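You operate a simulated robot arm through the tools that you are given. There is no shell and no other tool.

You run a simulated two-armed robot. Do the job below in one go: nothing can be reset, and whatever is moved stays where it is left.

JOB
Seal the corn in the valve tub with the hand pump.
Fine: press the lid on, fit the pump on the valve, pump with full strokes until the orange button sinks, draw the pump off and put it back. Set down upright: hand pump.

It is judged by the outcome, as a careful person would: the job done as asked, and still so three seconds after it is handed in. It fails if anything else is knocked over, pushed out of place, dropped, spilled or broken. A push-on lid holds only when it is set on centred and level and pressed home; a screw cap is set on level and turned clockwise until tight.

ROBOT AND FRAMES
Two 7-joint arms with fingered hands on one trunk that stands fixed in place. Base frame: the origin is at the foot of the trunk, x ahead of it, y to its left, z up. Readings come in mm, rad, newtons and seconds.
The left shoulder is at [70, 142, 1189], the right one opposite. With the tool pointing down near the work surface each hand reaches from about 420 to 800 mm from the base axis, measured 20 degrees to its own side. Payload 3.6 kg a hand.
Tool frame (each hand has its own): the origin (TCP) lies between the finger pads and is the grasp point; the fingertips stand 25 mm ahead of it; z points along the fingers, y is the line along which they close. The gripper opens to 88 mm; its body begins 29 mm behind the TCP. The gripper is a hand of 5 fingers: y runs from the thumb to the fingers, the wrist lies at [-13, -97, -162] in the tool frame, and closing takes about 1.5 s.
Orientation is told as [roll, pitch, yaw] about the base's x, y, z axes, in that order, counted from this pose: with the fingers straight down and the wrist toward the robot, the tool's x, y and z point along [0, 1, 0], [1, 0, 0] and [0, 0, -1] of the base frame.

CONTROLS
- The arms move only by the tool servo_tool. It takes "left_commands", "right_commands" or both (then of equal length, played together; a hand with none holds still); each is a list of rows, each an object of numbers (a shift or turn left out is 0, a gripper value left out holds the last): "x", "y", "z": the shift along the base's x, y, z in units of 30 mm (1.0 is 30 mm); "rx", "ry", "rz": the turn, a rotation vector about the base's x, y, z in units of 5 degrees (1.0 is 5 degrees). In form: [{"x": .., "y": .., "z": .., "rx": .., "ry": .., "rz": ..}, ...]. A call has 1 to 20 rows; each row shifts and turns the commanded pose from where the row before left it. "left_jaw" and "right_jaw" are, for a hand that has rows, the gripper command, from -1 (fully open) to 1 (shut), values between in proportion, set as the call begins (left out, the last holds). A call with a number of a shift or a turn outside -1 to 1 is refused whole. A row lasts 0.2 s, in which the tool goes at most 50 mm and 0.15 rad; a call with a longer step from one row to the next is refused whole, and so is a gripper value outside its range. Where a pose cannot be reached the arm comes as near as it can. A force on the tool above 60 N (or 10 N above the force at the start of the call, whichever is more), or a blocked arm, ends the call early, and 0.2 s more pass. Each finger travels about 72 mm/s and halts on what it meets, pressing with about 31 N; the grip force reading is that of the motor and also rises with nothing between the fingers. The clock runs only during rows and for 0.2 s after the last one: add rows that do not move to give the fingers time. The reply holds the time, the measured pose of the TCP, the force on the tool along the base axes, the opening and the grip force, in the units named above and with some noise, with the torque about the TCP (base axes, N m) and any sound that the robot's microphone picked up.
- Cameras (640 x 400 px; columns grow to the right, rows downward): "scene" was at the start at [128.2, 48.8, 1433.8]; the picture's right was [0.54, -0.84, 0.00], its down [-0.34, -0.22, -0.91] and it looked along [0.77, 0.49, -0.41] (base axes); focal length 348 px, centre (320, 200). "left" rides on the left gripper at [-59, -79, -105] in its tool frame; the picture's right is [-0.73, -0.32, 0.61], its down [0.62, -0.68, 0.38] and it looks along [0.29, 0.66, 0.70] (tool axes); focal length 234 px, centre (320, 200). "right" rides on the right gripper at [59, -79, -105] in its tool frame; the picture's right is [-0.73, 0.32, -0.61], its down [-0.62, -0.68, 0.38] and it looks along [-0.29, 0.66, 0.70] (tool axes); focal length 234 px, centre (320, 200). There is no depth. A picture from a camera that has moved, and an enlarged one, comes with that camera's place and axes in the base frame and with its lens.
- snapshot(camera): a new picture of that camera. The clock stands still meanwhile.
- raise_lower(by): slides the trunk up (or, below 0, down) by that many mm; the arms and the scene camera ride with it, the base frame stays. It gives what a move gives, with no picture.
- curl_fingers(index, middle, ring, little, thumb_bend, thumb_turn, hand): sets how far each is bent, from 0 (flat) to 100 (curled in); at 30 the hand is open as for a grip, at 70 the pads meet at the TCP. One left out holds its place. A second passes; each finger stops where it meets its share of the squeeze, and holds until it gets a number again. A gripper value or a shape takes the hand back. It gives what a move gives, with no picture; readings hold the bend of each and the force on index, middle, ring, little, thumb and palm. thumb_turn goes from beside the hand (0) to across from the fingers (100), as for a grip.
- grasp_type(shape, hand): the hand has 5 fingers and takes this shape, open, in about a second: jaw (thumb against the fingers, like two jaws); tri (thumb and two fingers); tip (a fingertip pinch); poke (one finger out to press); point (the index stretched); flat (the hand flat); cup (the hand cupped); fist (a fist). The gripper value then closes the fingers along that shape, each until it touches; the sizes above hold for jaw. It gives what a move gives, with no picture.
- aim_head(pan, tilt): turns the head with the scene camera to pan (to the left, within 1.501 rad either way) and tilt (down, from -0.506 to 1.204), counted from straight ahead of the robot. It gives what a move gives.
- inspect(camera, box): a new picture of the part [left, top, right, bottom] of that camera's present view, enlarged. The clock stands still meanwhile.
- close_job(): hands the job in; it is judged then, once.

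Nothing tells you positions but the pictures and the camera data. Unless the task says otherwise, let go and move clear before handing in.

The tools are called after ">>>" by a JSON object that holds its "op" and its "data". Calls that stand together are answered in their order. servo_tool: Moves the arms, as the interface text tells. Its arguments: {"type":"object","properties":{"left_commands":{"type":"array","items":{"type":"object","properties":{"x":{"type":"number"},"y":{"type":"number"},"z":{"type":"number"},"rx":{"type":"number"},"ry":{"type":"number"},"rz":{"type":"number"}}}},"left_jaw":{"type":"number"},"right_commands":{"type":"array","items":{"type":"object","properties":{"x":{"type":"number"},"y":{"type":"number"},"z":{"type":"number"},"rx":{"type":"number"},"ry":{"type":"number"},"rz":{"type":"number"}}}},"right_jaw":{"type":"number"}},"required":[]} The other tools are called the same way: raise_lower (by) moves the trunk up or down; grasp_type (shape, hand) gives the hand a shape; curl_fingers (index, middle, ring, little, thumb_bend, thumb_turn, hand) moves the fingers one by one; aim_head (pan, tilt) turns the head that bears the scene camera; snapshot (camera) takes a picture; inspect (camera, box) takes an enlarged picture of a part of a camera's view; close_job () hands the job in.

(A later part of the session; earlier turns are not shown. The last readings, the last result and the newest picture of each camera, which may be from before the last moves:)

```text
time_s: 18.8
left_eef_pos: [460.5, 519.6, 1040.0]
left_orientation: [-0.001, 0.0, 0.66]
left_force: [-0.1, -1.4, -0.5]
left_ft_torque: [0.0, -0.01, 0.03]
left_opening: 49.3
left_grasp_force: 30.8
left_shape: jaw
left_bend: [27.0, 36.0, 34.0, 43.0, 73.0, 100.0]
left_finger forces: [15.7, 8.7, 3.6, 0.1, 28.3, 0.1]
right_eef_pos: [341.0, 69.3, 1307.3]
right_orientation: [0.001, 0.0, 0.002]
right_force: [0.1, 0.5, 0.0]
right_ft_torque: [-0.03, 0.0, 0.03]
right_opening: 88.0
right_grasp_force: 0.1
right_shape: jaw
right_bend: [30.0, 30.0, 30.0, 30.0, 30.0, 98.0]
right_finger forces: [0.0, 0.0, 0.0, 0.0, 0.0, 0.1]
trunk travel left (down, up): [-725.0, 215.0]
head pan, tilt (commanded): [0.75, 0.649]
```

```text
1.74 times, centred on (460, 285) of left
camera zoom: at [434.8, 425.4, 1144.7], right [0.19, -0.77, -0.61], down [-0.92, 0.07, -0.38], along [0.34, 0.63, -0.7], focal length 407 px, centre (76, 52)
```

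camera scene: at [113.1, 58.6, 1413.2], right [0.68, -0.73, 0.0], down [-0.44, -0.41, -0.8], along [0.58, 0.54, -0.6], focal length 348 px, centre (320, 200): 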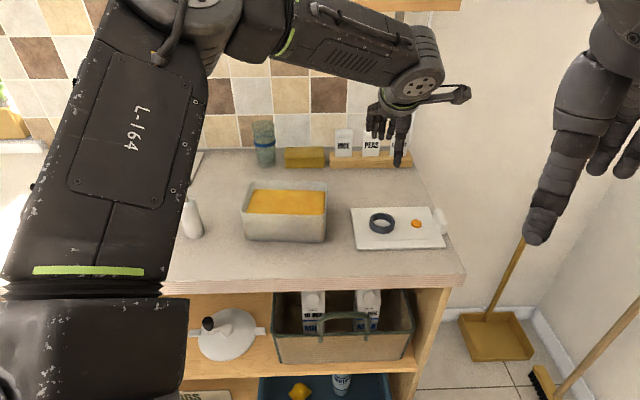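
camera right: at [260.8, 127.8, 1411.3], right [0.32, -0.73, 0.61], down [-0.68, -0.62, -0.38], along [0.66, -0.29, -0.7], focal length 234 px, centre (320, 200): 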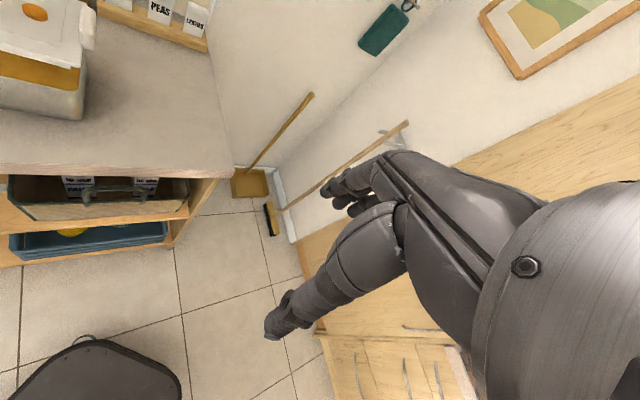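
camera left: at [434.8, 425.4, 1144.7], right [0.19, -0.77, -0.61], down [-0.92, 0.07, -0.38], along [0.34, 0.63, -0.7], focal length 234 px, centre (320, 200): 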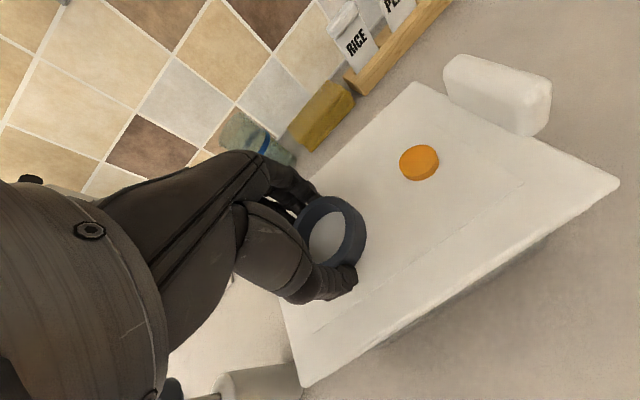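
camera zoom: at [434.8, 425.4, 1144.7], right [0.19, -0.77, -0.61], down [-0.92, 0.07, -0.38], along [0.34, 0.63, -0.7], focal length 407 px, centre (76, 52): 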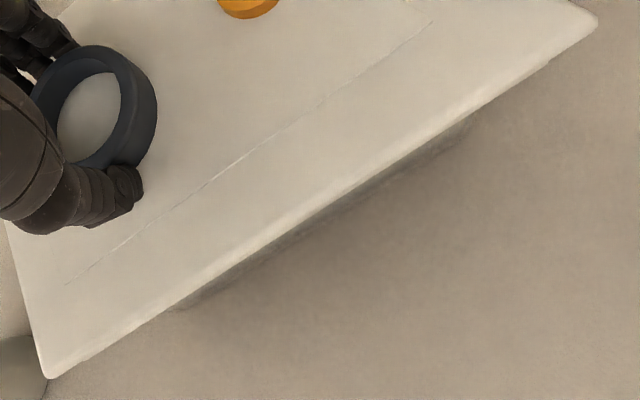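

The plug's front edge slopes slightly more than the rim's and seems a couple of mm too near me; I'll turn the lid ~1° counter-clockwise, shift it slightly inward, lower a few mm and recheck.

>>> {"op": "servo_tool", "data": {"left_commands": [{"x": 0.05, "y": 0.04, "z": -0.05, "rz": 0.2}, {"z": -0.05}, {}, {}]}}

>>> {"op": "inspect", "data": {"camera": "scene", "box": [236, 195, 276, 220]}}

>>> {"op": "inspect", "data": {"camera": "scene", "box": [300, 195, 340, 220]}}

>>> {"op": "inspect", "data": {"camera": "scene", "box": [268, 195, 308, 220]}}

```text
time_s: 19.8
left_eef_pos: [462.3, 522.8, 1038.2]
left_orientation: [0.0, -0.001, 0.678]
left_force: [0.0, 0.6, -0.4]
left_ft_torque: [0.05, 0.02, 0.01]
left_opening: 49.6
left_grasp_force: 31.2
left_shape: jaw
left_bend: [27.0, 36.0, 34.0, 43.0, 73.0, 100.0]
left_finger forces: [15.8, 8.7, 3.7, 0.1, 28.4, 0.1]
right_eef_pos: [341.1, 70.6, 1307.4]
right_orientation: [0.001, -0.001, 0.0]
right_force: [0.1, 0.9, -0.1]
right_ft_torque: [-0.02, 0.01, 0.0]
right_opening: 87.8
right_grasp_force: 0.1
right_shape: jaw
right_bend: [30.0, 30.0, 30.0, 30.0, 30.0, 98.0]
right_finger forces: [0.0, 0.0, 0.0, 0.1, 0.0, 0.1]
trunk travel left (down, up): [-725.0, 215.0]
head pan, tilt (commanded): [0.75, 0.649]
```

```text
16.00 times, centred on (256, 208) of scene
camera zoom: at [114.0, 58.5, 1413.1], right [0.68, -0.73, 0.0], down [-0.44, -0.41, -0.8], along [0.58, 0.54, -0.6], focal length 5569 px, centre (1344, 80)
```

zoom: 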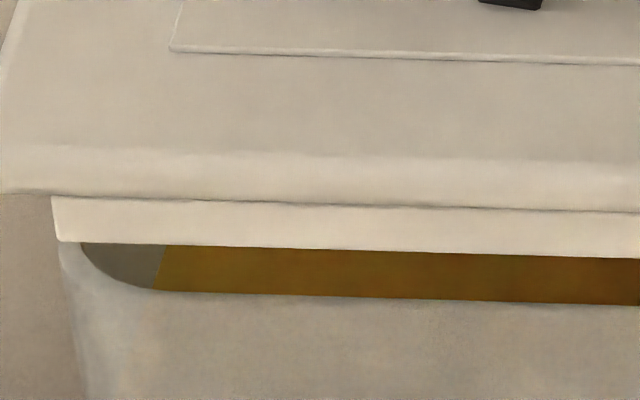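

```text
16.00 times, centred on (320, 208) of scene
camera zoom: at [114.0, 58.5, 1413.1], right [0.68, -0.73, 0.0], down [-0.44, -0.41, -0.8], along [0.58, 0.54, -0.6], focal length 5569 px, centre (320, 80)
```

zoom: 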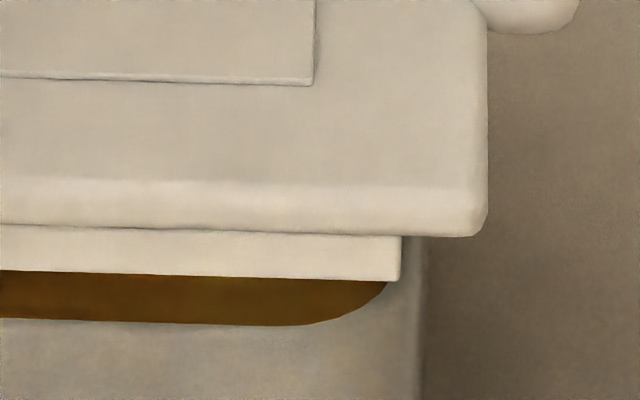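

```text
16.00 times, centred on (288, 208) of scene
camera zoom: at [114.0, 58.5, 1413.1], right [0.68, -0.73, 0.0], down [-0.44, -0.41, -0.8], along [0.58, 0.54, -0.6], focal length 5569 px, centre (832, 80)
```

zoom: 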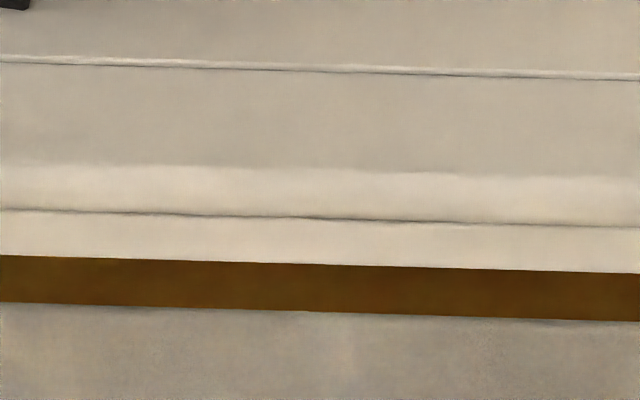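

Now plug and rim look parallel; left/right fit is within ~1 mm. I'll descend gently in small steps and watch the contact force and height.

>>> {"op": "servo_tool", "data": {"left_commands": [{"z": -0.07, "rz": -0.03}, {"z": -0.07}, {"z": -0.07}, {}, {}]}}

>>> {"op": "inspect", "data": {"camera": "scene", "box": [226, 150, 354, 250]}}

```text
time_s: 20.9
left_eef_pos: [461.1, 522.1, 1033.1]
left_orientation: [0.001, 0.0, 0.677]
left_force: [0.3, -0.1, -0.9]
left_ft_torque: [0.03, 0.02, -0.03]
left_opening: 49.3
left_grasp_force: 31.1
left_shape: jaw
left_bend: [27.0, 36.0, 34.0, 43.0, 73.0, 100.0]
left_finger forces: [15.8, 8.8, 3.6, 0.0, 28.5, 0.1]
right_eef_pos: [340.2, 69.1, 1308.6]
right_orientation: [0.0, 0.0, -0.001]
right_force: [-0.1, 0.6, -0.3]
right_ft_torque: [0.0, 0.03, 0.02]
right_opening: 87.7
right_grasp_force: 0.0
right_shape: jaw
right_bend: [30.0, 30.0, 30.0, 30.0, 30.0, 98.0]
right_finger forces: [0.1, 0.0, 0.0, 0.0, 0.1, 0.0]
trunk travel left (down, up): [-725.0, 215.0]
head pan, tilt (commanded): [0.75, 0.649]
```

```text
4.00 times, centred on (290, 200) of scene
camera zoom: at [113.9, 58.5, 1413.1], right [0.68, -0.73, 0.0], down [-0.44, -0.41, -0.8], along [0.58, 0.54, -0.6], focal length 1392 px, centre (440, 200)
```

zoom: 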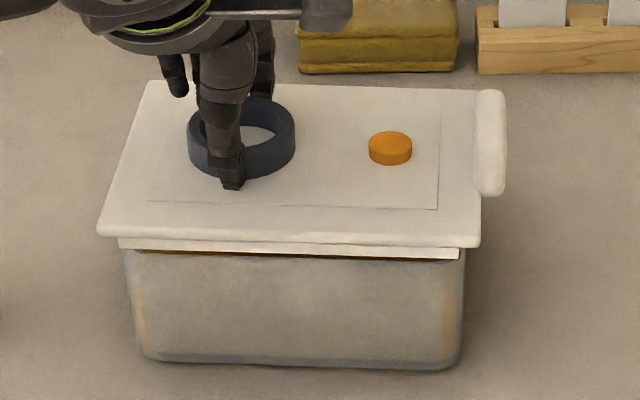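

>>> {"op": "servo_tool", "data": {"left_commands": [{"z": -0.07}, {}, {}]}}

>>> {"op": "servo_tool", "data": {"left_commands": [{"z": -0.07}, {}, {}]}}

>>> {"op": "inspect", "data": {"camera": "scene", "box": [236, 195, 276, 220]}}

>>> {"op": "inspect", "data": {"camera": "scene", "box": [300, 195, 340, 220]}}

```text
time_s: 21.8
left_eef_pos: [460.4, 522.0, 1031.2]
left_orientation: [-0.001, -0.002, 0.677]
left_force: [0.3, 0.1, -0.4]
left_ft_torque: [0.03, 0.01, 0.01]
left_opening: 49.7
left_grasp_force: 31.2
left_shape: jaw
left_bend: [27.0, 36.0, 34.0, 43.0, 73.0, 100.0]
left_finger forces: [15.8, 8.7, 3.7, 0.0, 28.4, 0.0]
right_eef_pos: [340.9, 69.1, 1307.9]
right_orientation: [0.0, 0.0, 0.0]
right_force: [0.0, -0.3, 0.5]
right_ft_torque: [0.02, 0.0, -0.03]
right_opening: 87.4
right_grasp_force: 0.1
right_shape: jaw
right_bend: [30.0, 30.0, 30.0, 30.0, 30.0, 98.0]
right_finger forces: [0.0, 0.1, 0.0, 0.0, 0.1, 0.0]
trunk travel left (down, up): [-725.0, 215.0]
head pan, tilt (commanded): [0.75, 0.649]
```

```text
time_s: 22.6
left_eef_pos: [462.1, 521.0, 1029.0]
left_orientation: [-0.001, 0.0, 0.677]
left_force: [0.4, 0.4, -0.2]
left_ft_torque: [-0.01, 0.03, 0.04]
left_opening: 49.7
left_grasp_force: 31.6
left_shape: jaw
left_bend: [27.0, 36.0, 34.0, 43.0, 73.0, 100.0]
left_finger forces: [15.8, 8.7, 3.6, 0.1, 28.5, 0.0]
right_eef_pos: [339.8, 69.0, 1308.7]
right_orientation: [0.0, -0.002, 0.0]
right_force: [0.1, 0.2, 0.1]
right_ft_torque: [-0.02, 0.0, 0.02]
right_opening: 87.7
right_grasp_force: 0.1
right_shape: jaw
right_bend: [30.0, 30.0, 30.0, 30.0, 30.0, 98.0]
right_finger forces: [0.0, 0.0, 0.0, 0.1, 0.1, 0.1]
trunk travel left (down, up): [-725.0, 215.0]
head pan, tilt (commanded): [0.75, 0.649]
```

```text
16.00 times, centred on (256, 208) of scene
camera zoom: at [113.9, 58.5, 1413.1], right [0.68, -0.73, 0.0], down [-0.44, -0.41, -0.8], along [0.58, 0.54, -0.6], focal length 5569 px, centre (1344, 80)
```

zoom: 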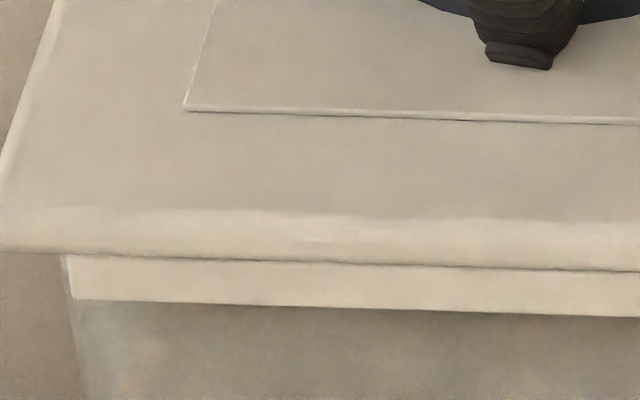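

```text
16.00 times, centred on (320, 208) of scene
camera zoom: at [113.9, 58.5, 1413.1], right [0.68, -0.73, 0.0], down [-0.44, -0.41, -0.8], along [0.58, 0.54, -0.6], focal length 5569 px, centre (320, 80)
```

zoom: 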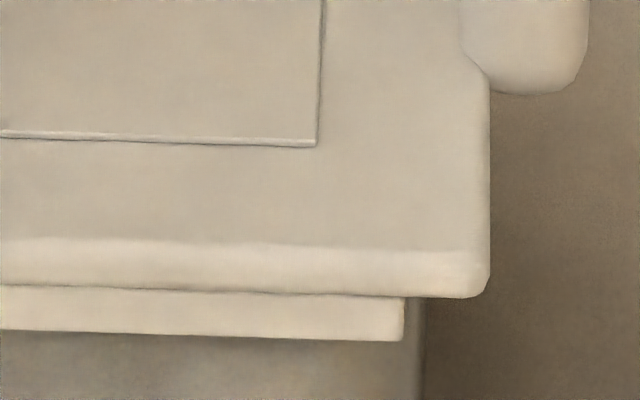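

>>> {"op": "servo_tool", "data": {"left_commands": [{"z": -0.05}, {}, {}]}}

>>> {"op": "servo_tool", "data": {"left_commands": [{"z": -0.05}, {}, {}]}}

```text
time_s: 23.4
left_eef_pos: [460.9, 520.9, 1026.5]
left_orientation: [0.001, 0.0, 0.678]
left_force: [0.1, 0.0, -0.1]
left_ft_torque: [0.0, 0.01, 0.01]
left_opening: 49.5
left_grasp_force: 30.9
left_shape: jaw
left_bend: [27.0, 36.0, 34.0, 43.0, 73.0, 100.0]
left_finger forces: [15.8, 8.6, 3.5, 0.1, 28.4, 0.1]
right_eef_pos: [339.8, 69.0, 1307.3]
right_orientation: [0.0, -0.001, 0.0]
right_force: [0.4, -0.2, -0.1]
right_ft_torque: [0.01, 0.02, -0.02]
right_opening: 87.3
right_grasp_force: 0.0
right_shape: jaw
right_bend: [30.0, 30.0, 30.0, 30.0, 30.0, 98.0]
right_finger forces: [0.0, 0.0, 0.1, 0.0, 0.0, 0.0]
trunk travel left (down, up): [-725.0, 215.0]
head pan, tilt (commanded): [0.75, 0.649]
```

```text
time_s: 24.1
left_eef_pos: [460.8, 522.5, 1024.9]
left_orientation: [0.001, 0.0, 0.678]
left_force: [-0.3, 0.7, -0.2]
left_ft_torque: [-0.01, 0.01, 0.01]
left_opening: 49.3
left_grasp_force: 31.6
left_shape: jaw
left_bend: [27.0, 36.0, 34.0, 43.0, 73.0, 100.0]
left_finger forces: [15.7, 8.7, 3.6, 0.1, 28.4, 0.0]
right_eef_pos: [339.8, 69.3, 1307.2]
right_orientation: [0.001, 0.0, 0.001]
right_force: [0.0, -0.2, 0.9]
right_ft_torque: [-0.01, -0.01, 0.02]
right_opening: 87.5
right_grasp_force: 0.0
right_shape: jaw
right_bend: [30.0, 30.0, 30.0, 30.0, 30.0, 98.0]
right_finger forces: [0.1, 0.1, 0.0, 0.0, 0.0, 0.0]
trunk travel left (down, up): [-725.0, 215.0]
head pan, tilt (commanded): [0.75, 0.649]
```

>>> {"op": "inspect", "data": {"camera": "scene", "box": [236, 195, 276, 220]}}

>>> {"op": "inspect", "data": {"camera": "scene", "box": [300, 195, 340, 220]}}

>>> {"op": "inspect", "data": {"camera": "right", "box": [0, 20, 110, 130]}}

>>> {"op": "snapshot", "data": {"camera": "left"}}

```text
16.00 times, centred on (256, 208) of scene
camera zoom: at [113.9, 58.5, 1413.1], right [0.68, -0.73, 0.0], down [-0.44, -0.41, -0.8], along [0.58, 0.54, -0.6], focal length 5569 px, centre (1344, 80)
```

zoom: 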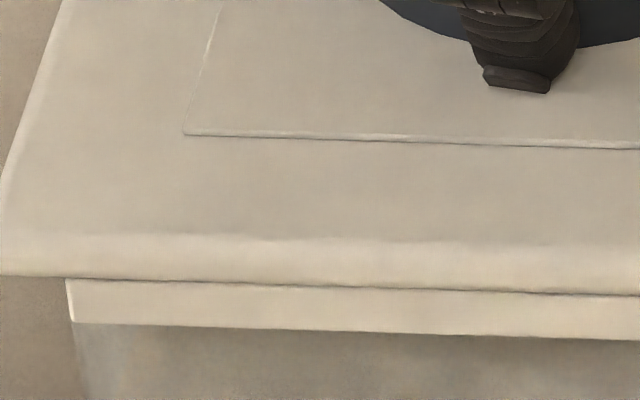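

```text
16.00 times, centred on (320, 208) of scene
camera zoom: at [113.9, 58.5, 1413.1], right [0.68, -0.73, 0.0], down [-0.44, -0.41, -0.8], along [0.58, 0.54, -0.6], focal length 5569 px, centre (320, 80)
```

zoom: 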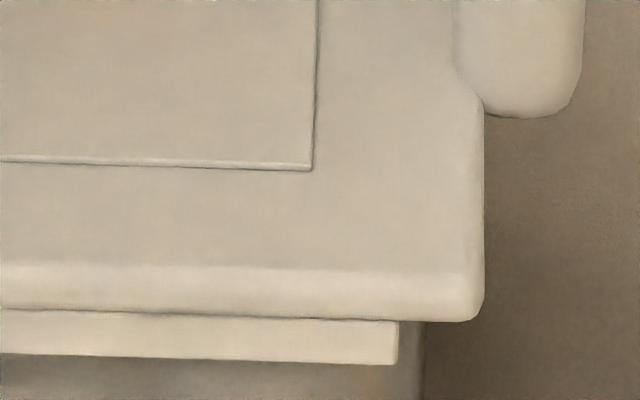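

```text
3.64 times, centred on (55, 75) of right
camera zoom: at [260.6, 127.6, 1411.3], right [0.32, -0.73, 0.61], down [-0.68, -0.62, -0.38], along [0.66, -0.29, -0.7], focal length 852 px, centre (1284, 654)
```

zoom: 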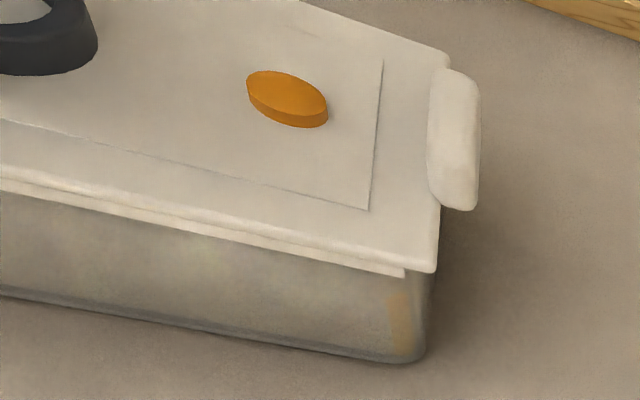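

```text
taken
camera left: at [437.7, 427.1, 1129.7], right [0.2, -0.77, -0.61], down [-0.92, 0.06, -0.38], along [0.33, 0.64, -0.7], focal length 234 px, centre (320, 200)
```

left: 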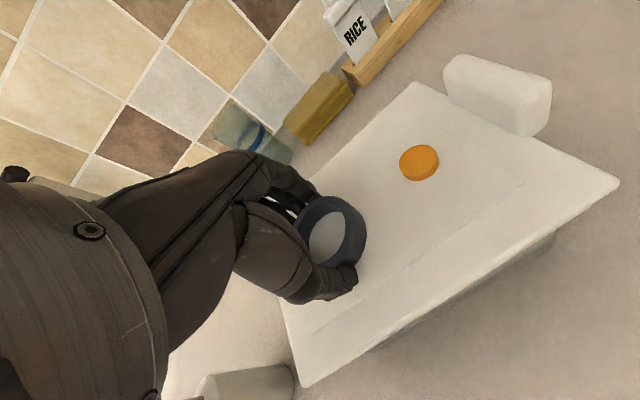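

Contact hasn't come yet and my rim-height estimate is doubtful, so I'll get a good baseline: raise the trunk 180 mm (lid rises straight up) and re-measure the tub from a second camera height.

>>> {"op": "raise_lower", "data": {"by": 180}}

>>> {"op": "snapshot", "data": {"camera": "scene"}}

```text
time_s: 26.1
left_eef_pos: [461.1, 521.6, 1205.3]
left_orientation: [0.0, 0.0, 0.678]
left_force: [-0.7, 1.0, 0.2]
left_ft_torque: [0.02, 0.02, 0.06]
left_opening: 49.3
left_grasp_force: 31.3
left_shape: jaw
left_bend: [27.0, 36.0, 34.0, 43.0, 73.0, 100.0]
left_finger forces: [15.8, 8.7, 3.6, 0.0, 28.3, 0.0]
right_eef_pos: [339.7, 69.2, 1487.9]
right_orientation: [0.0, 0.001, 0.0]
right_force: [-0.1, 0.3, -0.4]
right_ft_torque: [-0.05, -0.04, -0.02]
right_opening: 87.8
right_grasp_force: 0.1
right_shape: jaw
right_bend: [30.0, 30.0, 30.0, 30.0, 30.0, 98.0]
right_finger forces: [0.0, 0.1, 0.0, 0.1, 0.0, 0.0]
trunk travel left (down, up): [-905.0, 35.0]
head pan, tilt (commanded): [0.75, 0.649]
```

```text
taken
camera scene: at [114.0, 58.5, 1593.1], right [0.68, -0.73, 0.0], down [-0.44, -0.41, -0.8], along [0.58, 0.54, -0.6], focal length 348 px, centre (320, 200)
```

scene: 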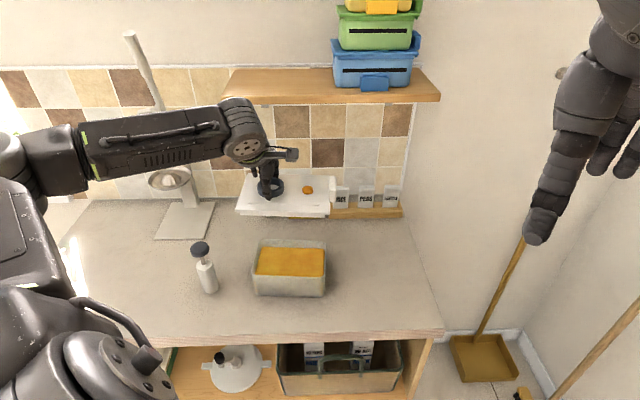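

>>> {"op": "inspect", "data": {"camera": "scene", "box": [242, 232, 338, 302]}}

>>> {"op": "inspect", "data": {"camera": "scene", "box": [222, 162, 350, 232]}}

>>> {"op": "inspect", "data": {"camera": "scene", "box": [172, 230, 252, 300]}}

```text
5.71 times, centred on (290, 267) of scene
camera zoom: at [114.0, 58.5, 1593.1], right [0.68, -0.73, 0.0], down [-0.44, -0.41, -0.8], along [0.58, 0.54, -0.6], focal length 1989 px, centre (491, -183)
```

zoom: 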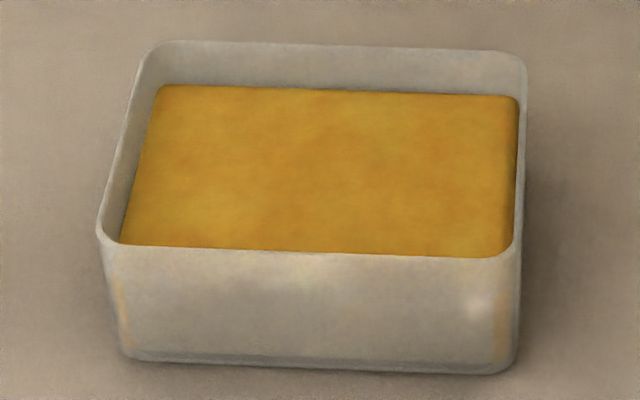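

```text
5.00 times, centred on (286, 197) of scene
camera zoom: at [114.0, 58.5, 1593.1], right [0.68, -0.73, 0.0], down [-0.44, -0.41, -0.8], along [0.58, 0.54, -0.6], focal length 1740 px, centre (490, 215)
```

zoom: 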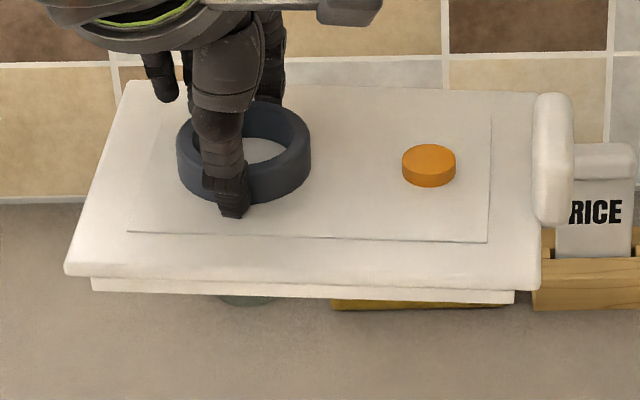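

```text
5.71 times, centred on (212, 265) of scene
camera zoom: at [114.0, 58.5, 1593.1], right [0.68, -0.73, 0.0], down [-0.44, -0.41, -0.8], along [0.58, 0.54, -0.6], focal length 1989 px, centre (937, -171)
```

zoom: 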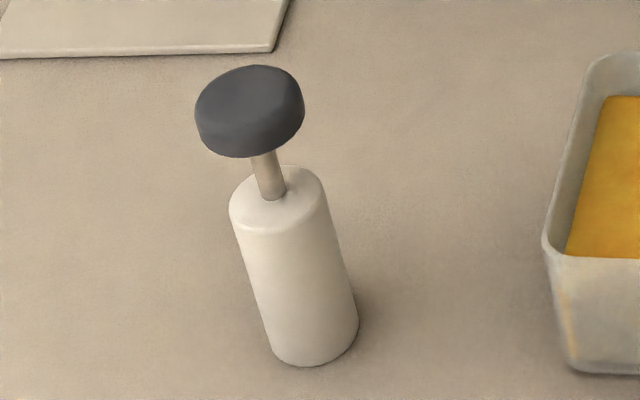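

>>> {"op": "inspect", "data": {"camera": "scene", "box": [268, 262, 308, 287]}}

>>> {"op": "inspect", "data": {"camera": "scene", "box": [246, 260, 286, 285]}}

>>> {"op": "inspect", "data": {"camera": "scene", "box": [300, 260, 340, 285]}}

>>> {"op": "inspect", "data": {"camera": "scene", "box": [250, 230, 290, 255]}}

>>> {"op": "inspect", "data": {"camera": "scene", "box": [296, 230, 336, 255]}}

```text
16.00 times, centred on (288, 274) of scene
camera zoom: at [114.0, 58.5, 1593.1], right [0.68, -0.73, 0.0], down [-0.44, -0.41, -0.8], along [0.58, 0.54, -0.6], focal length 5569 px, centre (832, -992)
```

zoom: 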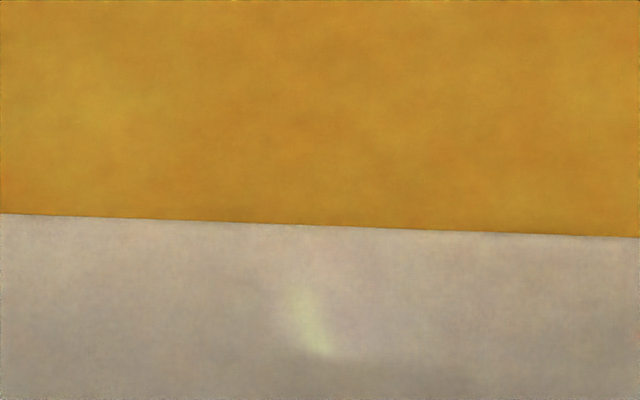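

```text
16.00 times, centred on (266, 272) of scene
camera zoom: at [114.0, 58.5, 1593.1], right [0.68, -0.73, 0.0], down [-0.44, -0.41, -0.8], along [0.58, 0.54, -0.6], focal length 5569 px, centre (1184, -960)
```

zoom: 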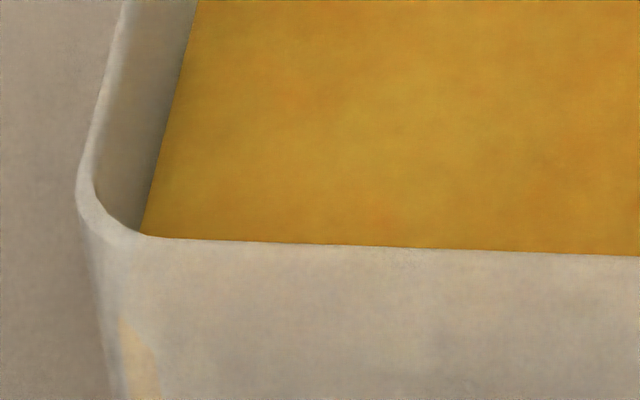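

```text
16.00 times, centred on (320, 272) of scene
camera zoom: at [114.0, 58.5, 1593.1], right [0.68, -0.73, 0.0], down [-0.44, -0.41, -0.8], along [0.58, 0.54, -0.6], focal length 5569 px, centre (320, -960)
```

zoom: 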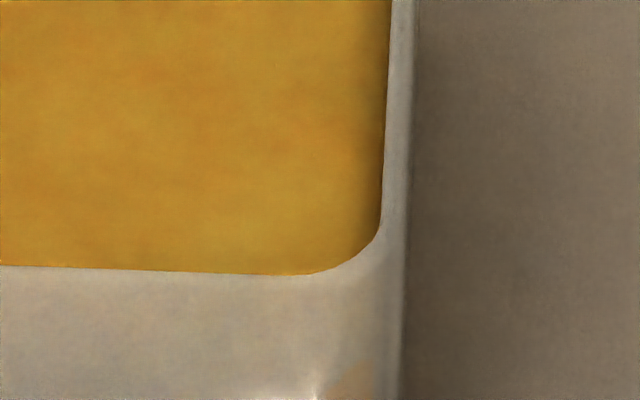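

```text
16.00 times, centred on (270, 242) of scene
camera zoom: at [114.0, 58.5, 1593.1], right [0.68, -0.73, 0.0], down [-0.44, -0.41, -0.8], along [0.58, 0.54, -0.6], focal length 5569 px, centre (1120, -480)
```

zoom: 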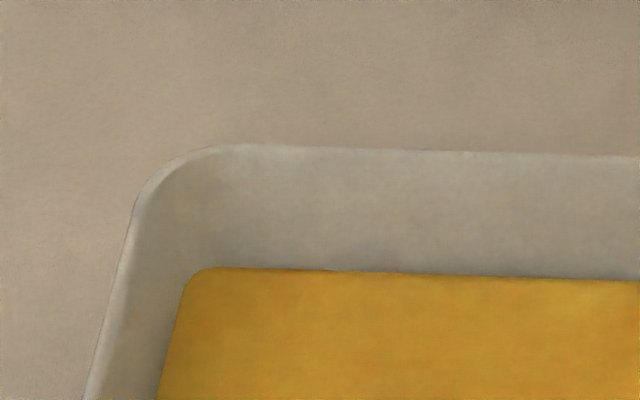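

```text
16.00 times, centred on (316, 242) of scene
camera zoom: at [114.0, 58.5, 1593.1], right [0.68, -0.73, 0.0], down [-0.44, -0.41, -0.8], along [0.58, 0.54, -0.6], focal length 5569 px, centre (384, -480)
```

zoom: 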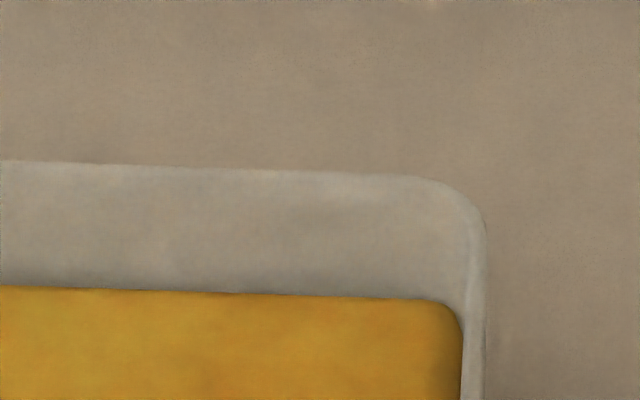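

The two-height measurement gives rim z≈983.7, so the lid is probably sitting a bit higher and nearer than I assumed. I lower the trunk back and feel for contact with the rim.

>>> {"op": "raise_lower", "data": {"by": -180}}

>>> {"op": "servo_tool", "data": {"left_commands": [{"z": -0.05}, {}, {}]}}

```text
time_s: 28.1
left_eef_pos: [462.3, 522.2, 1024.5]
left_orientation: [0.002, 0.0, 0.676]
left_force: [0.4, 0.1, 0.1]
left_ft_torque: [0.02, 0.04, 0.0]
left_opening: 49.5
left_grasp_force: 30.8
left_shape: jaw
left_bend: [27.0, 36.0, 34.0, 43.0, 73.0, 100.0]
left_finger forces: [15.9, 8.7, 3.6, 0.0, 28.4, 0.0]
right_eef_pos: [340.7, 69.0, 1308.5]
right_orientation: [0.0, 0.0, -0.002]
right_force: [-0.5, 0.3, 0.0]
right_ft_torque: [0.03, 0.01, 0.03]
right_opening: 87.8
right_grasp_force: 0.0
right_shape: jaw
right_bend: [30.0, 30.0, 30.0, 30.0, 30.0, 98.0]
right_finger forces: [0.0, 0.1, 0.0, 0.1, 0.1, 0.1]
trunk travel left (down, up): [-725.0, 215.0]
head pan, tilt (commanded): [0.75, 0.649]
```

```text
time_s: 28.9
left_eef_pos: [461.1, 522.1, 1023.6]
left_orientation: [0.0, 0.002, 0.677]
left_force: [-0.8, 0.3, 0.1]
left_ft_torque: [-0.02, 0.05, -0.02]
left_opening: 49.5
left_grasp_force: 31.4
left_shape: jaw
left_bend: [27.0, 36.0, 34.0, 43.0, 73.0, 100.0]
left_finger forces: [15.7, 8.8, 3.5, 0.1, 28.4, 0.0]
right_eef_pos: [340.3, 69.1, 1307.9]
right_orientation: [0.001, 0.0, 0.001]
right_force: [0.3, -0.2, 0.5]
right_ft_torque: [0.0, -0.03, 0.04]
right_opening: 87.6
right_grasp_force: 0.1
right_shape: jaw
right_bend: [30.0, 30.0, 30.0, 30.0, 30.0, 98.0]
right_finger forces: [0.1, 0.1, 0.0, 0.1, 0.0, 0.1]
trunk travel left (down, up): [-725.0, 215.0]
head pan, tilt (commanded): [0.75, 0.649]
```

>>> {"op": "servo_tool", "data": {"left_commands": [{"z": -0.06}, {}, {}]}}

>>> {"op": "servo_tool", "data": {"left_commands": [{"z": -0.06}, {}, {}]}}

>>> {"op": "inspect", "data": {"camera": "scene", "box": [226, 150, 354, 250]}}

```text
time_s: 29.8
left_eef_pos: [461.7, 521.5, 1022.9]
left_orientation: [0.0, -0.001, 0.675]
left_force: [1.0, -0.1, -0.2]
left_ft_torque: [0.03, 0.05, 0.0]
left_opening: 49.5
left_grasp_force: 30.7
left_shape: jaw
left_bend: [27.0, 36.0, 34.0, 43.0, 73.0, 100.0]
left_finger forces: [15.8, 8.7, 3.6, 0.1, 28.4, 0.0]
right_eef_pos: [339.9, 68.3, 1308.0]
right_orientation: [0.0, 0.001, -0.001]
right_force: [-0.1, 0.0, -0.4]
right_ft_torque: [-0.01, -0.01, -0.01]
right_opening: 87.6
right_grasp_force: 0.1
right_shape: jaw
right_bend: [30.0, 30.0, 30.0, 30.0, 30.0, 98.0]
right_finger forces: [0.1, 0.0, 0.0, 0.0, 0.0, 0.1]
trunk travel left (down, up): [-725.0, 215.0]
head pan, tilt (commanded): [0.75, 0.649]
```

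```text
time_s: 30.6
left_eef_pos: [462.4, 521.5, 1020.6]
left_orientation: [0.001, 0.001, 0.677]
left_force: [-0.8, -0.5, -1.4]
left_ft_torque: [0.0, 0.01, 0.03]
left_opening: 49.6
left_grasp_force: 31.2
left_shape: jaw
left_bend: [27.0, 36.0, 34.0, 43.0, 73.0, 100.0]
left_finger forces: [15.8, 8.7, 3.6, 0.1, 28.4, 0.0]
right_eef_pos: [340.2, 68.7, 1307.4]
right_orientation: [0.0, 0.0, 0.002]
right_force: [1.6, 0.3, 0.7]
right_ft_torque: [-0.01, 0.04, 0.03]
right_opening: 87.6
right_grasp_force: 0.1
right_shape: jaw
right_bend: [30.0, 30.0, 30.0, 30.0, 30.0, 98.0]
right_finger forces: [0.0, 0.0, 0.0, 0.0, 0.1, 0.1]
trunk travel left (down, up): [-725.0, 215.0]
head pan, tilt (commanded): [0.75, 0.649]
```

```text
4.00 times, centred on (290, 200) of scene
camera zoom: at [113.9, 58.5, 1413.1], right [0.68, -0.73, 0.0], down [-0.44, -0.41, -0.8], along [0.58, 0.54, -0.6], focal length 1392 px, centre (440, 200)
```

zoom: 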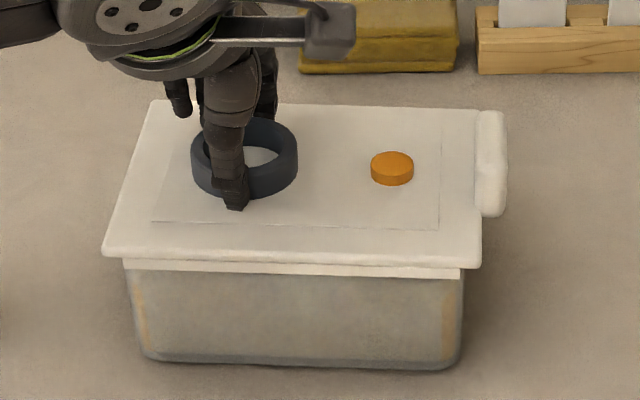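

>>> {"op": "inspect", "data": {"camera": "right", "box": [40, 40, 100, 110]}}

>>> {"op": "inspect", "data": {"camera": "scene", "box": [236, 200, 276, 225]}}

>>> {"op": "inspect", "data": {"camera": "scene", "box": [300, 200, 340, 225]}}

```text
5.71 times, centred on (70, 75) of right
camera zoom: at [260.6, 127.7, 1411.3], right [0.32, -0.73, 0.61], down [-0.68, -0.62, -0.38], along [0.66, -0.29, -0.7], focal length 1338 px, centre (1749, 914)
```

zoom: 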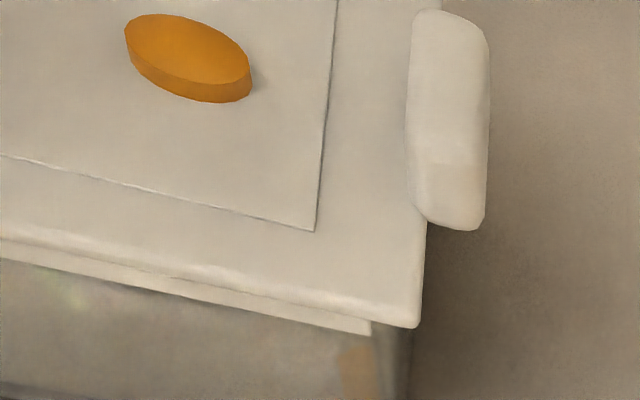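

```text
16.00 times, centred on (256, 212) of scene
camera zoom: at [113.9, 58.5, 1413.1], right [0.68, -0.73, 0.0], down [-0.44, -0.41, -0.8], along [0.58, 0.54, -0.6], focal length 5569 px, centre (1344, 0)
```

zoom: 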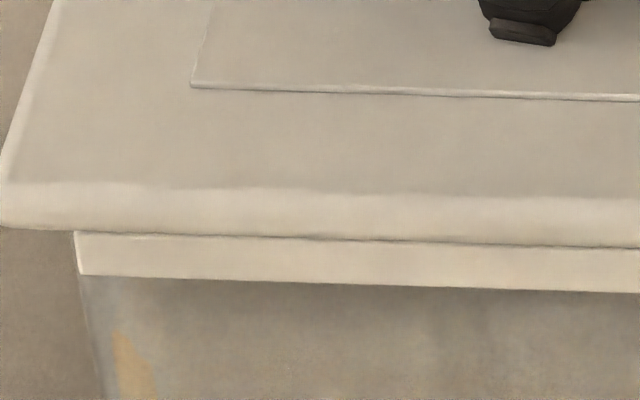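

```text
16.00 times, centred on (320, 212) of scene
camera zoom: at [113.9, 58.5, 1413.1], right [0.68, -0.73, 0.0], down [-0.44, -0.41, -0.8], along [0.58, 0.54, -0.6], focal length 5569 px, centre (320, 0)
```

zoom: 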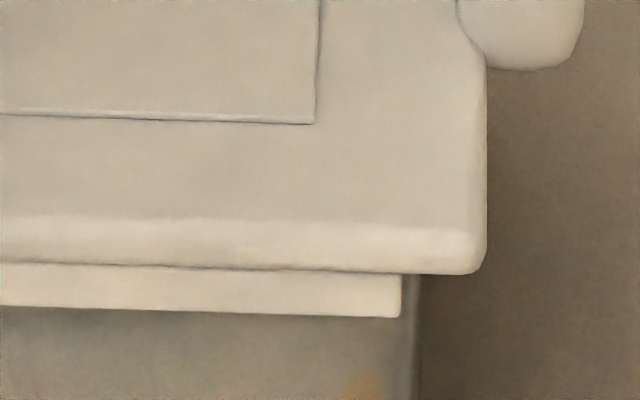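

>>> {"op": "servo_tool", "data": {"left_commands": [{"z": -0.06}, {}, {}]}}

>>> {"op": "servo_tool", "data": {"left_commands": [{"z": -0.06}, {}, {}]}}

```text
time_s: 31.4
left_eef_pos: [462.1, 520.2, 1018.8]
left_orientation: [-0.001, 0.0, 0.679]
left_force: [0.1, -0.7, -0.4]
left_ft_torque: [-0.02, -0.01, -0.01]
left_opening: 49.3
left_grasp_force: 30.3
left_shape: jaw
left_bend: [27.0, 36.0, 34.0, 43.0, 73.0, 100.0]
left_finger forces: [15.7, 8.6, 3.6, 0.1, 28.3, 0.1]
right_eef_pos: [340.4, 68.2, 1308.1]
right_orientation: [0.0, 0.001, -0.001]
right_force: [-0.1, -0.6, -0.6]
right_ft_torque: [-0.01, 0.04, -0.02]
right_opening: 88.0
right_grasp_force: 0.0
right_shape: jaw
right_bend: [30.0, 30.0, 30.0, 30.0, 30.0, 98.0]
right_finger forces: [0.0, 0.1, 0.0, 0.0, 0.0, 0.1]
trunk travel left (down, up): [-725.0, 215.0]
head pan, tilt (commanded): [0.75, 0.649]
```

```text
time_s: 32.1
left_eef_pos: [462.0, 523.2, 1017.4]
left_orientation: [0.0, 0.0, 0.678]
left_force: [1.8, 5.2, 7.7]
left_ft_torque: [0.08, -0.03, 0.02]
left_opening: 49.5
left_grasp_force: 31.0
left_shape: jaw
left_bend: [27.0, 36.0, 34.0, 43.0, 74.0, 100.0]
left_finger forces: [18.0, 12.8, 4.5, 0.0, 32.8, 0.0]
right_eef_pos: [339.8, 69.2, 1308.0]
right_orientation: [0.0, 0.002, 0.0]
right_force: [-0.3, -0.2, 0.5]
right_ft_torque: [0.0, 0.0, 0.0]
right_opening: 87.6
right_grasp_force: 0.1
right_shape: jaw
right_bend: [30.0, 30.0, 30.0, 30.0, 30.0, 98.0]
right_finger forces: [0.1, 0.0, 0.1, 0.0, 0.0, 0.0]
trunk travel left (down, up): [-725.0, 215.0]
head pan, tilt (commanded): [0.75, 0.649]
heard: snap
```

I heard a snap at TCP z≈1017. Let me look at how the lid sits.

>>> {"op": "inspect", "data": {"camera": "scene", "box": [226, 150, 354, 250]}}

>>> {"op": "inspect", "data": {"camera": "right", "box": [0, 20, 110, 130]}}

>>> {"op": "snapshot", "data": {"camera": "left"}}

```text
4.00 times, centred on (290, 200) of scene
camera zoom: at [113.3, 58.8, 1413.3], right [0.68, -0.73, 0.0], down [-0.44, -0.41, -0.8], along [0.58, 0.54, -0.6], focal length 1392 px, centre (440, 200)
```

zoom: 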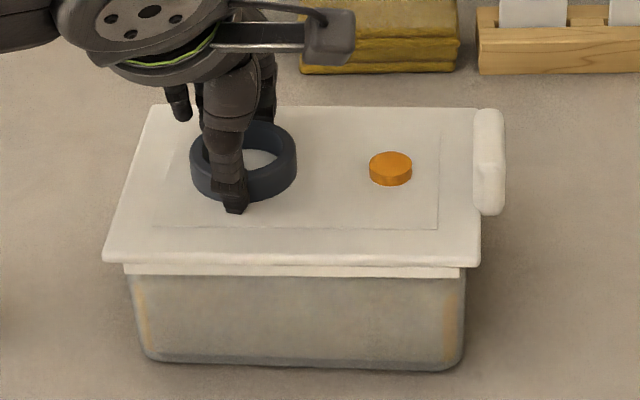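

```text
3.64 times, centred on (55, 75) of right
camera zoom: at [260.0, 128.0, 1411.6], right [0.32, -0.73, 0.61], down [-0.68, -0.62, -0.38], along [0.66, -0.29, -0.7], focal length 852 px, centre (1284, 654)
```

zoom: 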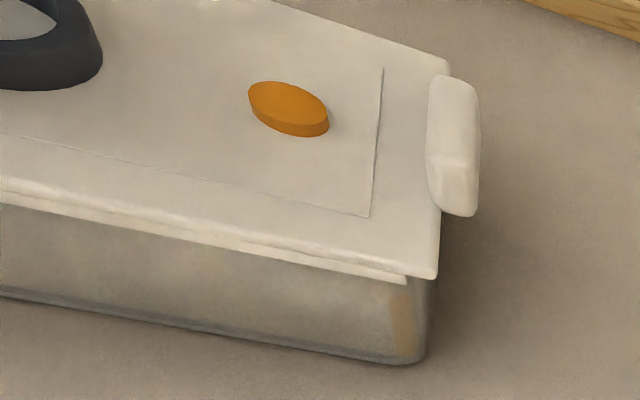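

```text
taken
camera left: at [437.0, 427.2, 1122.4], right [0.2, -0.77, -0.61], down [-0.92, 0.06, -0.38], along [0.33, 0.64, -0.69], focal length 234 px, centre (320, 200)
```

left: 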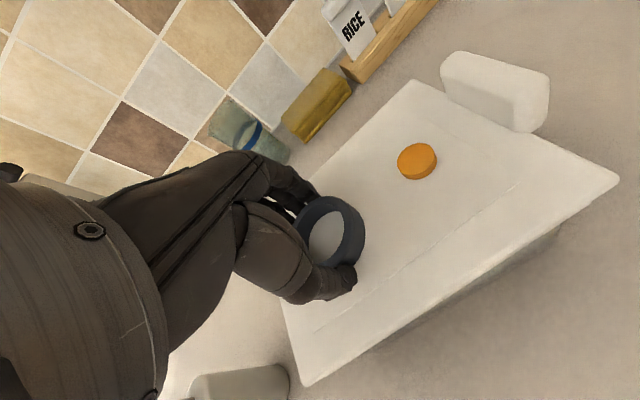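

The lid appears seated flush. I press down a bit more through the ring to be sure it is home.

>>> {"op": "servo_tool", "data": {"left_commands": [{"z": -0.1}, {}, {}]}}

>>> {"op": "servo_tool", "data": {"left_commands": [{"z": -0.1}, {}, {}]}}

```text
time_s: 33.0
left_eef_pos: [460.2, 520.1, 1017.9]
left_orientation: [0.001, -0.004, 0.678]
left_force: [2.7, 8.9, 29.1]
left_ft_torque: [-0.05, 0.13, 0.02]
left_opening: 50.6
left_grasp_force: 31.1
left_shape: jaw
left_bend: [26.0, 34.0, 32.0, 43.0, 76.0, 100.0]
left_finger forces: [20.3, 17.4, 4.7, 0.0, 42.8, 0.1]
right_eef_pos: [336.4, 67.3, 1309.1]
right_orientation: [0.002, -0.004, 0.0]
right_force: [0.6, -0.5, 0.5]
right_ft_torque: [0.02, 0.0, -0.02]
right_opening: 87.8
right_grasp_force: 0.0
right_shape: jaw
right_bend: [30.0, 30.0, 30.0, 30.0, 30.0, 98.0]
right_finger forces: [0.0, 0.0, 0.1, 0.0, 0.0, 0.1]
trunk travel left (down, up): [-725.0, 215.0]
head pan, tilt (commanded): [0.75, 0.649]
```

```text
time_s: 33.8
left_eef_pos: [458.6, 519.3, 1015.9]
left_orientation: [-0.003, -0.01, 0.678]
left_force: [2.5, 9.7, 47.4]
left_ft_torque: [-0.18, 0.33, 0.05]
left_opening: 51.5
left_grasp_force: 30.7
left_shape: jaw
left_bend: [25.0, 33.0, 31.0, 43.0, 78.0, 100.0]
left_finger forces: [21.5, 20.4, 4.8, 0.0, 53.7, 0.0]
right_eef_pos: [334.0, 64.8, 1309.5]
right_orientation: [0.005, -0.003, 0.0]
right_force: [-0.4, -0.4, -0.5]
right_ft_torque: [0.02, 0.01, -0.01]
right_opening: 87.7
right_grasp_force: 0.0
right_shape: jaw
right_bend: [30.0, 30.0, 30.0, 30.0, 30.0, 98.0]
right_finger forces: [0.0, 0.1, 0.0, 0.0, 0.1, 0.0]
trunk travel left (down, up): [-725.0, 215.0]
head pan, tilt (commanded): [0.75, 0.649]
```

The lid takes 47 N without moving further, so it's home. I relieve the force, open the hand, and lift clear.

>>> {"op": "servo_tool", "data": {"left_commands": [{"z": 0.1}, {"z": 0.12}, {}, {}]}}

>>> {"op": "servo_tool", "data": {"left_commands": [{}, {}, {}, {}, {}, {}], "left_jaw": -1}}

>>> {"op": "inspect", "data": {"camera": "scene", "box": [226, 150, 354, 250]}}

```text
time_s: 34.8
left_eef_pos: [460.6, 521.5, 1016.7]
left_orientation: [0.0, 0.0, 0.679]
left_force: [-3.3, 4.9, 14.0]
left_ft_torque: [0.15, 0.01, 0.1]
left_opening: 50.2
left_grasp_force: 30.6
left_shape: jaw
left_bend: [26.0, 34.0, 32.0, 43.0, 76.0, 100.0]
left_finger forces: [16.7, 13.6, 3.7, 0.0, 39.2, 0.1]
right_eef_pos: [337.0, 67.7, 1309.0]
right_orientation: [0.001, -0.001, 0.001]
right_force: [0.3, 0.5, 0.5]
right_ft_torque: [0.03, -0.02, 0.04]
right_opening: 88.0
right_grasp_force: 0.1
right_shape: jaw
right_bend: [30.0, 30.0, 30.0, 30.0, 30.0, 98.0]
right_finger forces: [0.1, 0.0, 0.0, 0.0, 0.0, 0.0]
trunk travel left (down, up): [-725.0, 215.0]
head pan, tilt (commanded): [0.75, 0.649]
```

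```text
time_s: 36.1
left_eef_pos: [462.3, 519.9, 1017.3]
left_orientation: [0.002, 0.0, 0.678]
left_force: [-1.5, -1.4, 6.2]
left_ft_torque: [0.16, -0.17, 0.01]
left_opening: 85.9
left_grasp_force: 0.1
left_shape: jaw
left_bend: [30.0, 30.0, 30.0, 30.0, 30.0, 98.0]
left_finger forces: [0.0, 5.6, 0.0, 0.0, 0.1, 0.0]
right_eef_pos: [339.5, 68.0, 1308.4]
right_orientation: [0.001, -0.001, 0.0]
right_force: [0.6, 0.7, -0.6]
right_ft_torque: [0.0, 0.03, 0.07]
right_opening: 88.0
right_grasp_force: 0.0
right_shape: jaw
right_bend: [30.0, 30.0, 30.0, 30.0, 30.0, 98.0]
right_finger forces: [0.1, 0.0, 0.0, 0.0, 0.1, 0.0]
trunk travel left (down, up): [-725.0, 215.0]
head pan, tilt (commanded): [0.75, 0.649]
```

```text
4.00 times, centred on (290, 200) of scene
camera zoom: at [112.7, 56.9, 1413.3], right [0.68, -0.73, 0.0], down [-0.44, -0.41, -0.8], along [0.58, 0.54, -0.6], focal length 1392 px, centre (440, 200)
```

zoom: 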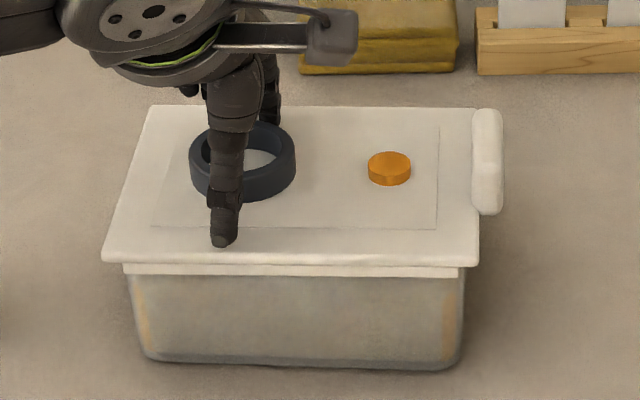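

>>> {"op": "servo_tool", "data": {"left_commands": [{"z": 0.5}, {"z": 1}, {"z": 1}, {"z": 1}, {"z": 1}, {}]}}

>>> {"op": "inspect", "data": {"camera": "scene", "box": [226, 150, 354, 250]}}

>>> {"op": "snapshot", "data": {"camera": "left"}}

>>> {"op": "inspect", "data": {"camera": "scene", "box": [236, 190, 340, 255]}}

```text
time_s: 37.5
left_eef_pos: [463.2, 522.2, 1154.0]
left_orientation: [0.0, 0.0, 0.675]
left_force: [-0.5, 1.2, 0.3]
left_ft_torque: [-0.01, 0.01, 0.04]
left_opening: 87.7
left_grasp_force: 0.1
left_shape: jaw
left_bend: [30.0, 30.0, 30.0, 30.0, 30.0, 98.0]
left_finger forces: [0.0, 0.0, 0.0, 0.0, 0.0, 0.0]
right_eef_pos: [339.8, 68.8, 1307.1]
right_orientation: [0.0, -0.001, -0.001]
right_force: [0.4, 0.1, 0.3]
right_ft_torque: [0.01, -0.04, 0.01]
right_opening: 87.6
right_grasp_force: 0.1
right_shape: jaw
right_bend: [30.0, 30.0, 30.0, 30.0, 30.0, 98.0]
right_finger forces: [0.0, 0.0, 0.0, 0.0, 0.0, 0.0]
trunk travel left (down, up): [-725.0, 215.0]
head pan, tilt (commanded): [0.75, 0.649]
```

```text
4.00 times, centred on (290, 200) of scene
camera zoom: at [114.1, 59.0, 1413.1], right [0.68, -0.73, 0.0], down [-0.44, -0.41, -0.8], along [0.58, 0.54, -0.61], focal length 1392 px, centre (440, 200)
```

zoom: 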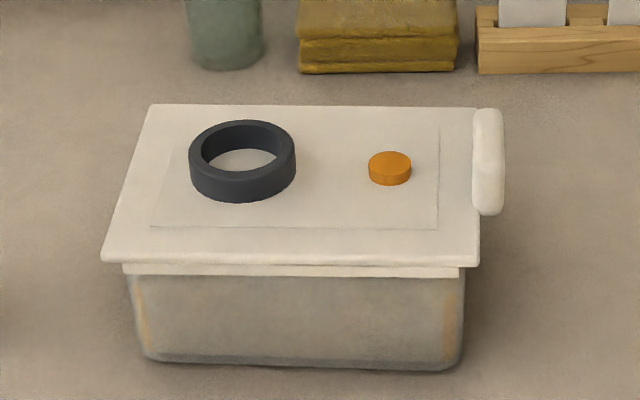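

```text
taken
camera left: at [439.4, 427.2, 1258.1], right [0.2, -0.77, -0.61], down [-0.92, 0.06, -0.38], along [0.33, 0.64, -0.7], focal length 234 px, centre (320, 200)
```

left: 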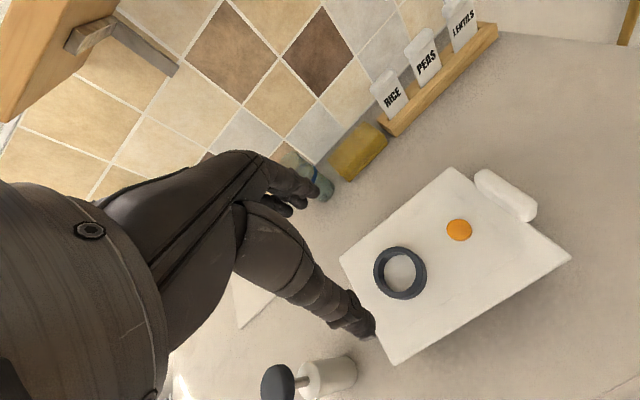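

```text
6.15 times, centred on (288, 222) of scene
camera zoom: at [114.1, 59.0, 1413.1], right [0.68, -0.73, 0.0], down [-0.44, -0.41, -0.8], along [0.58, 0.54, -0.61], focal length 2142 px, centre (517, 62)
```

zoom: 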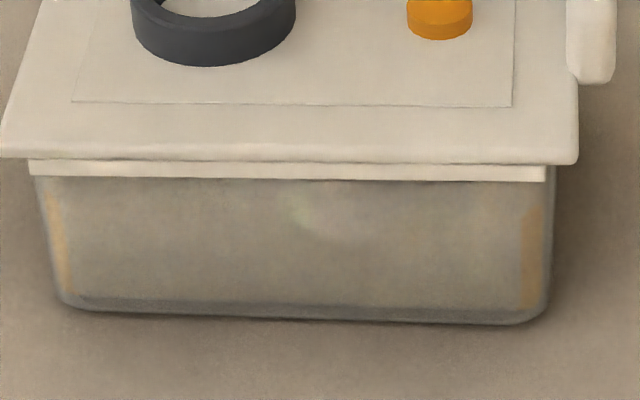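

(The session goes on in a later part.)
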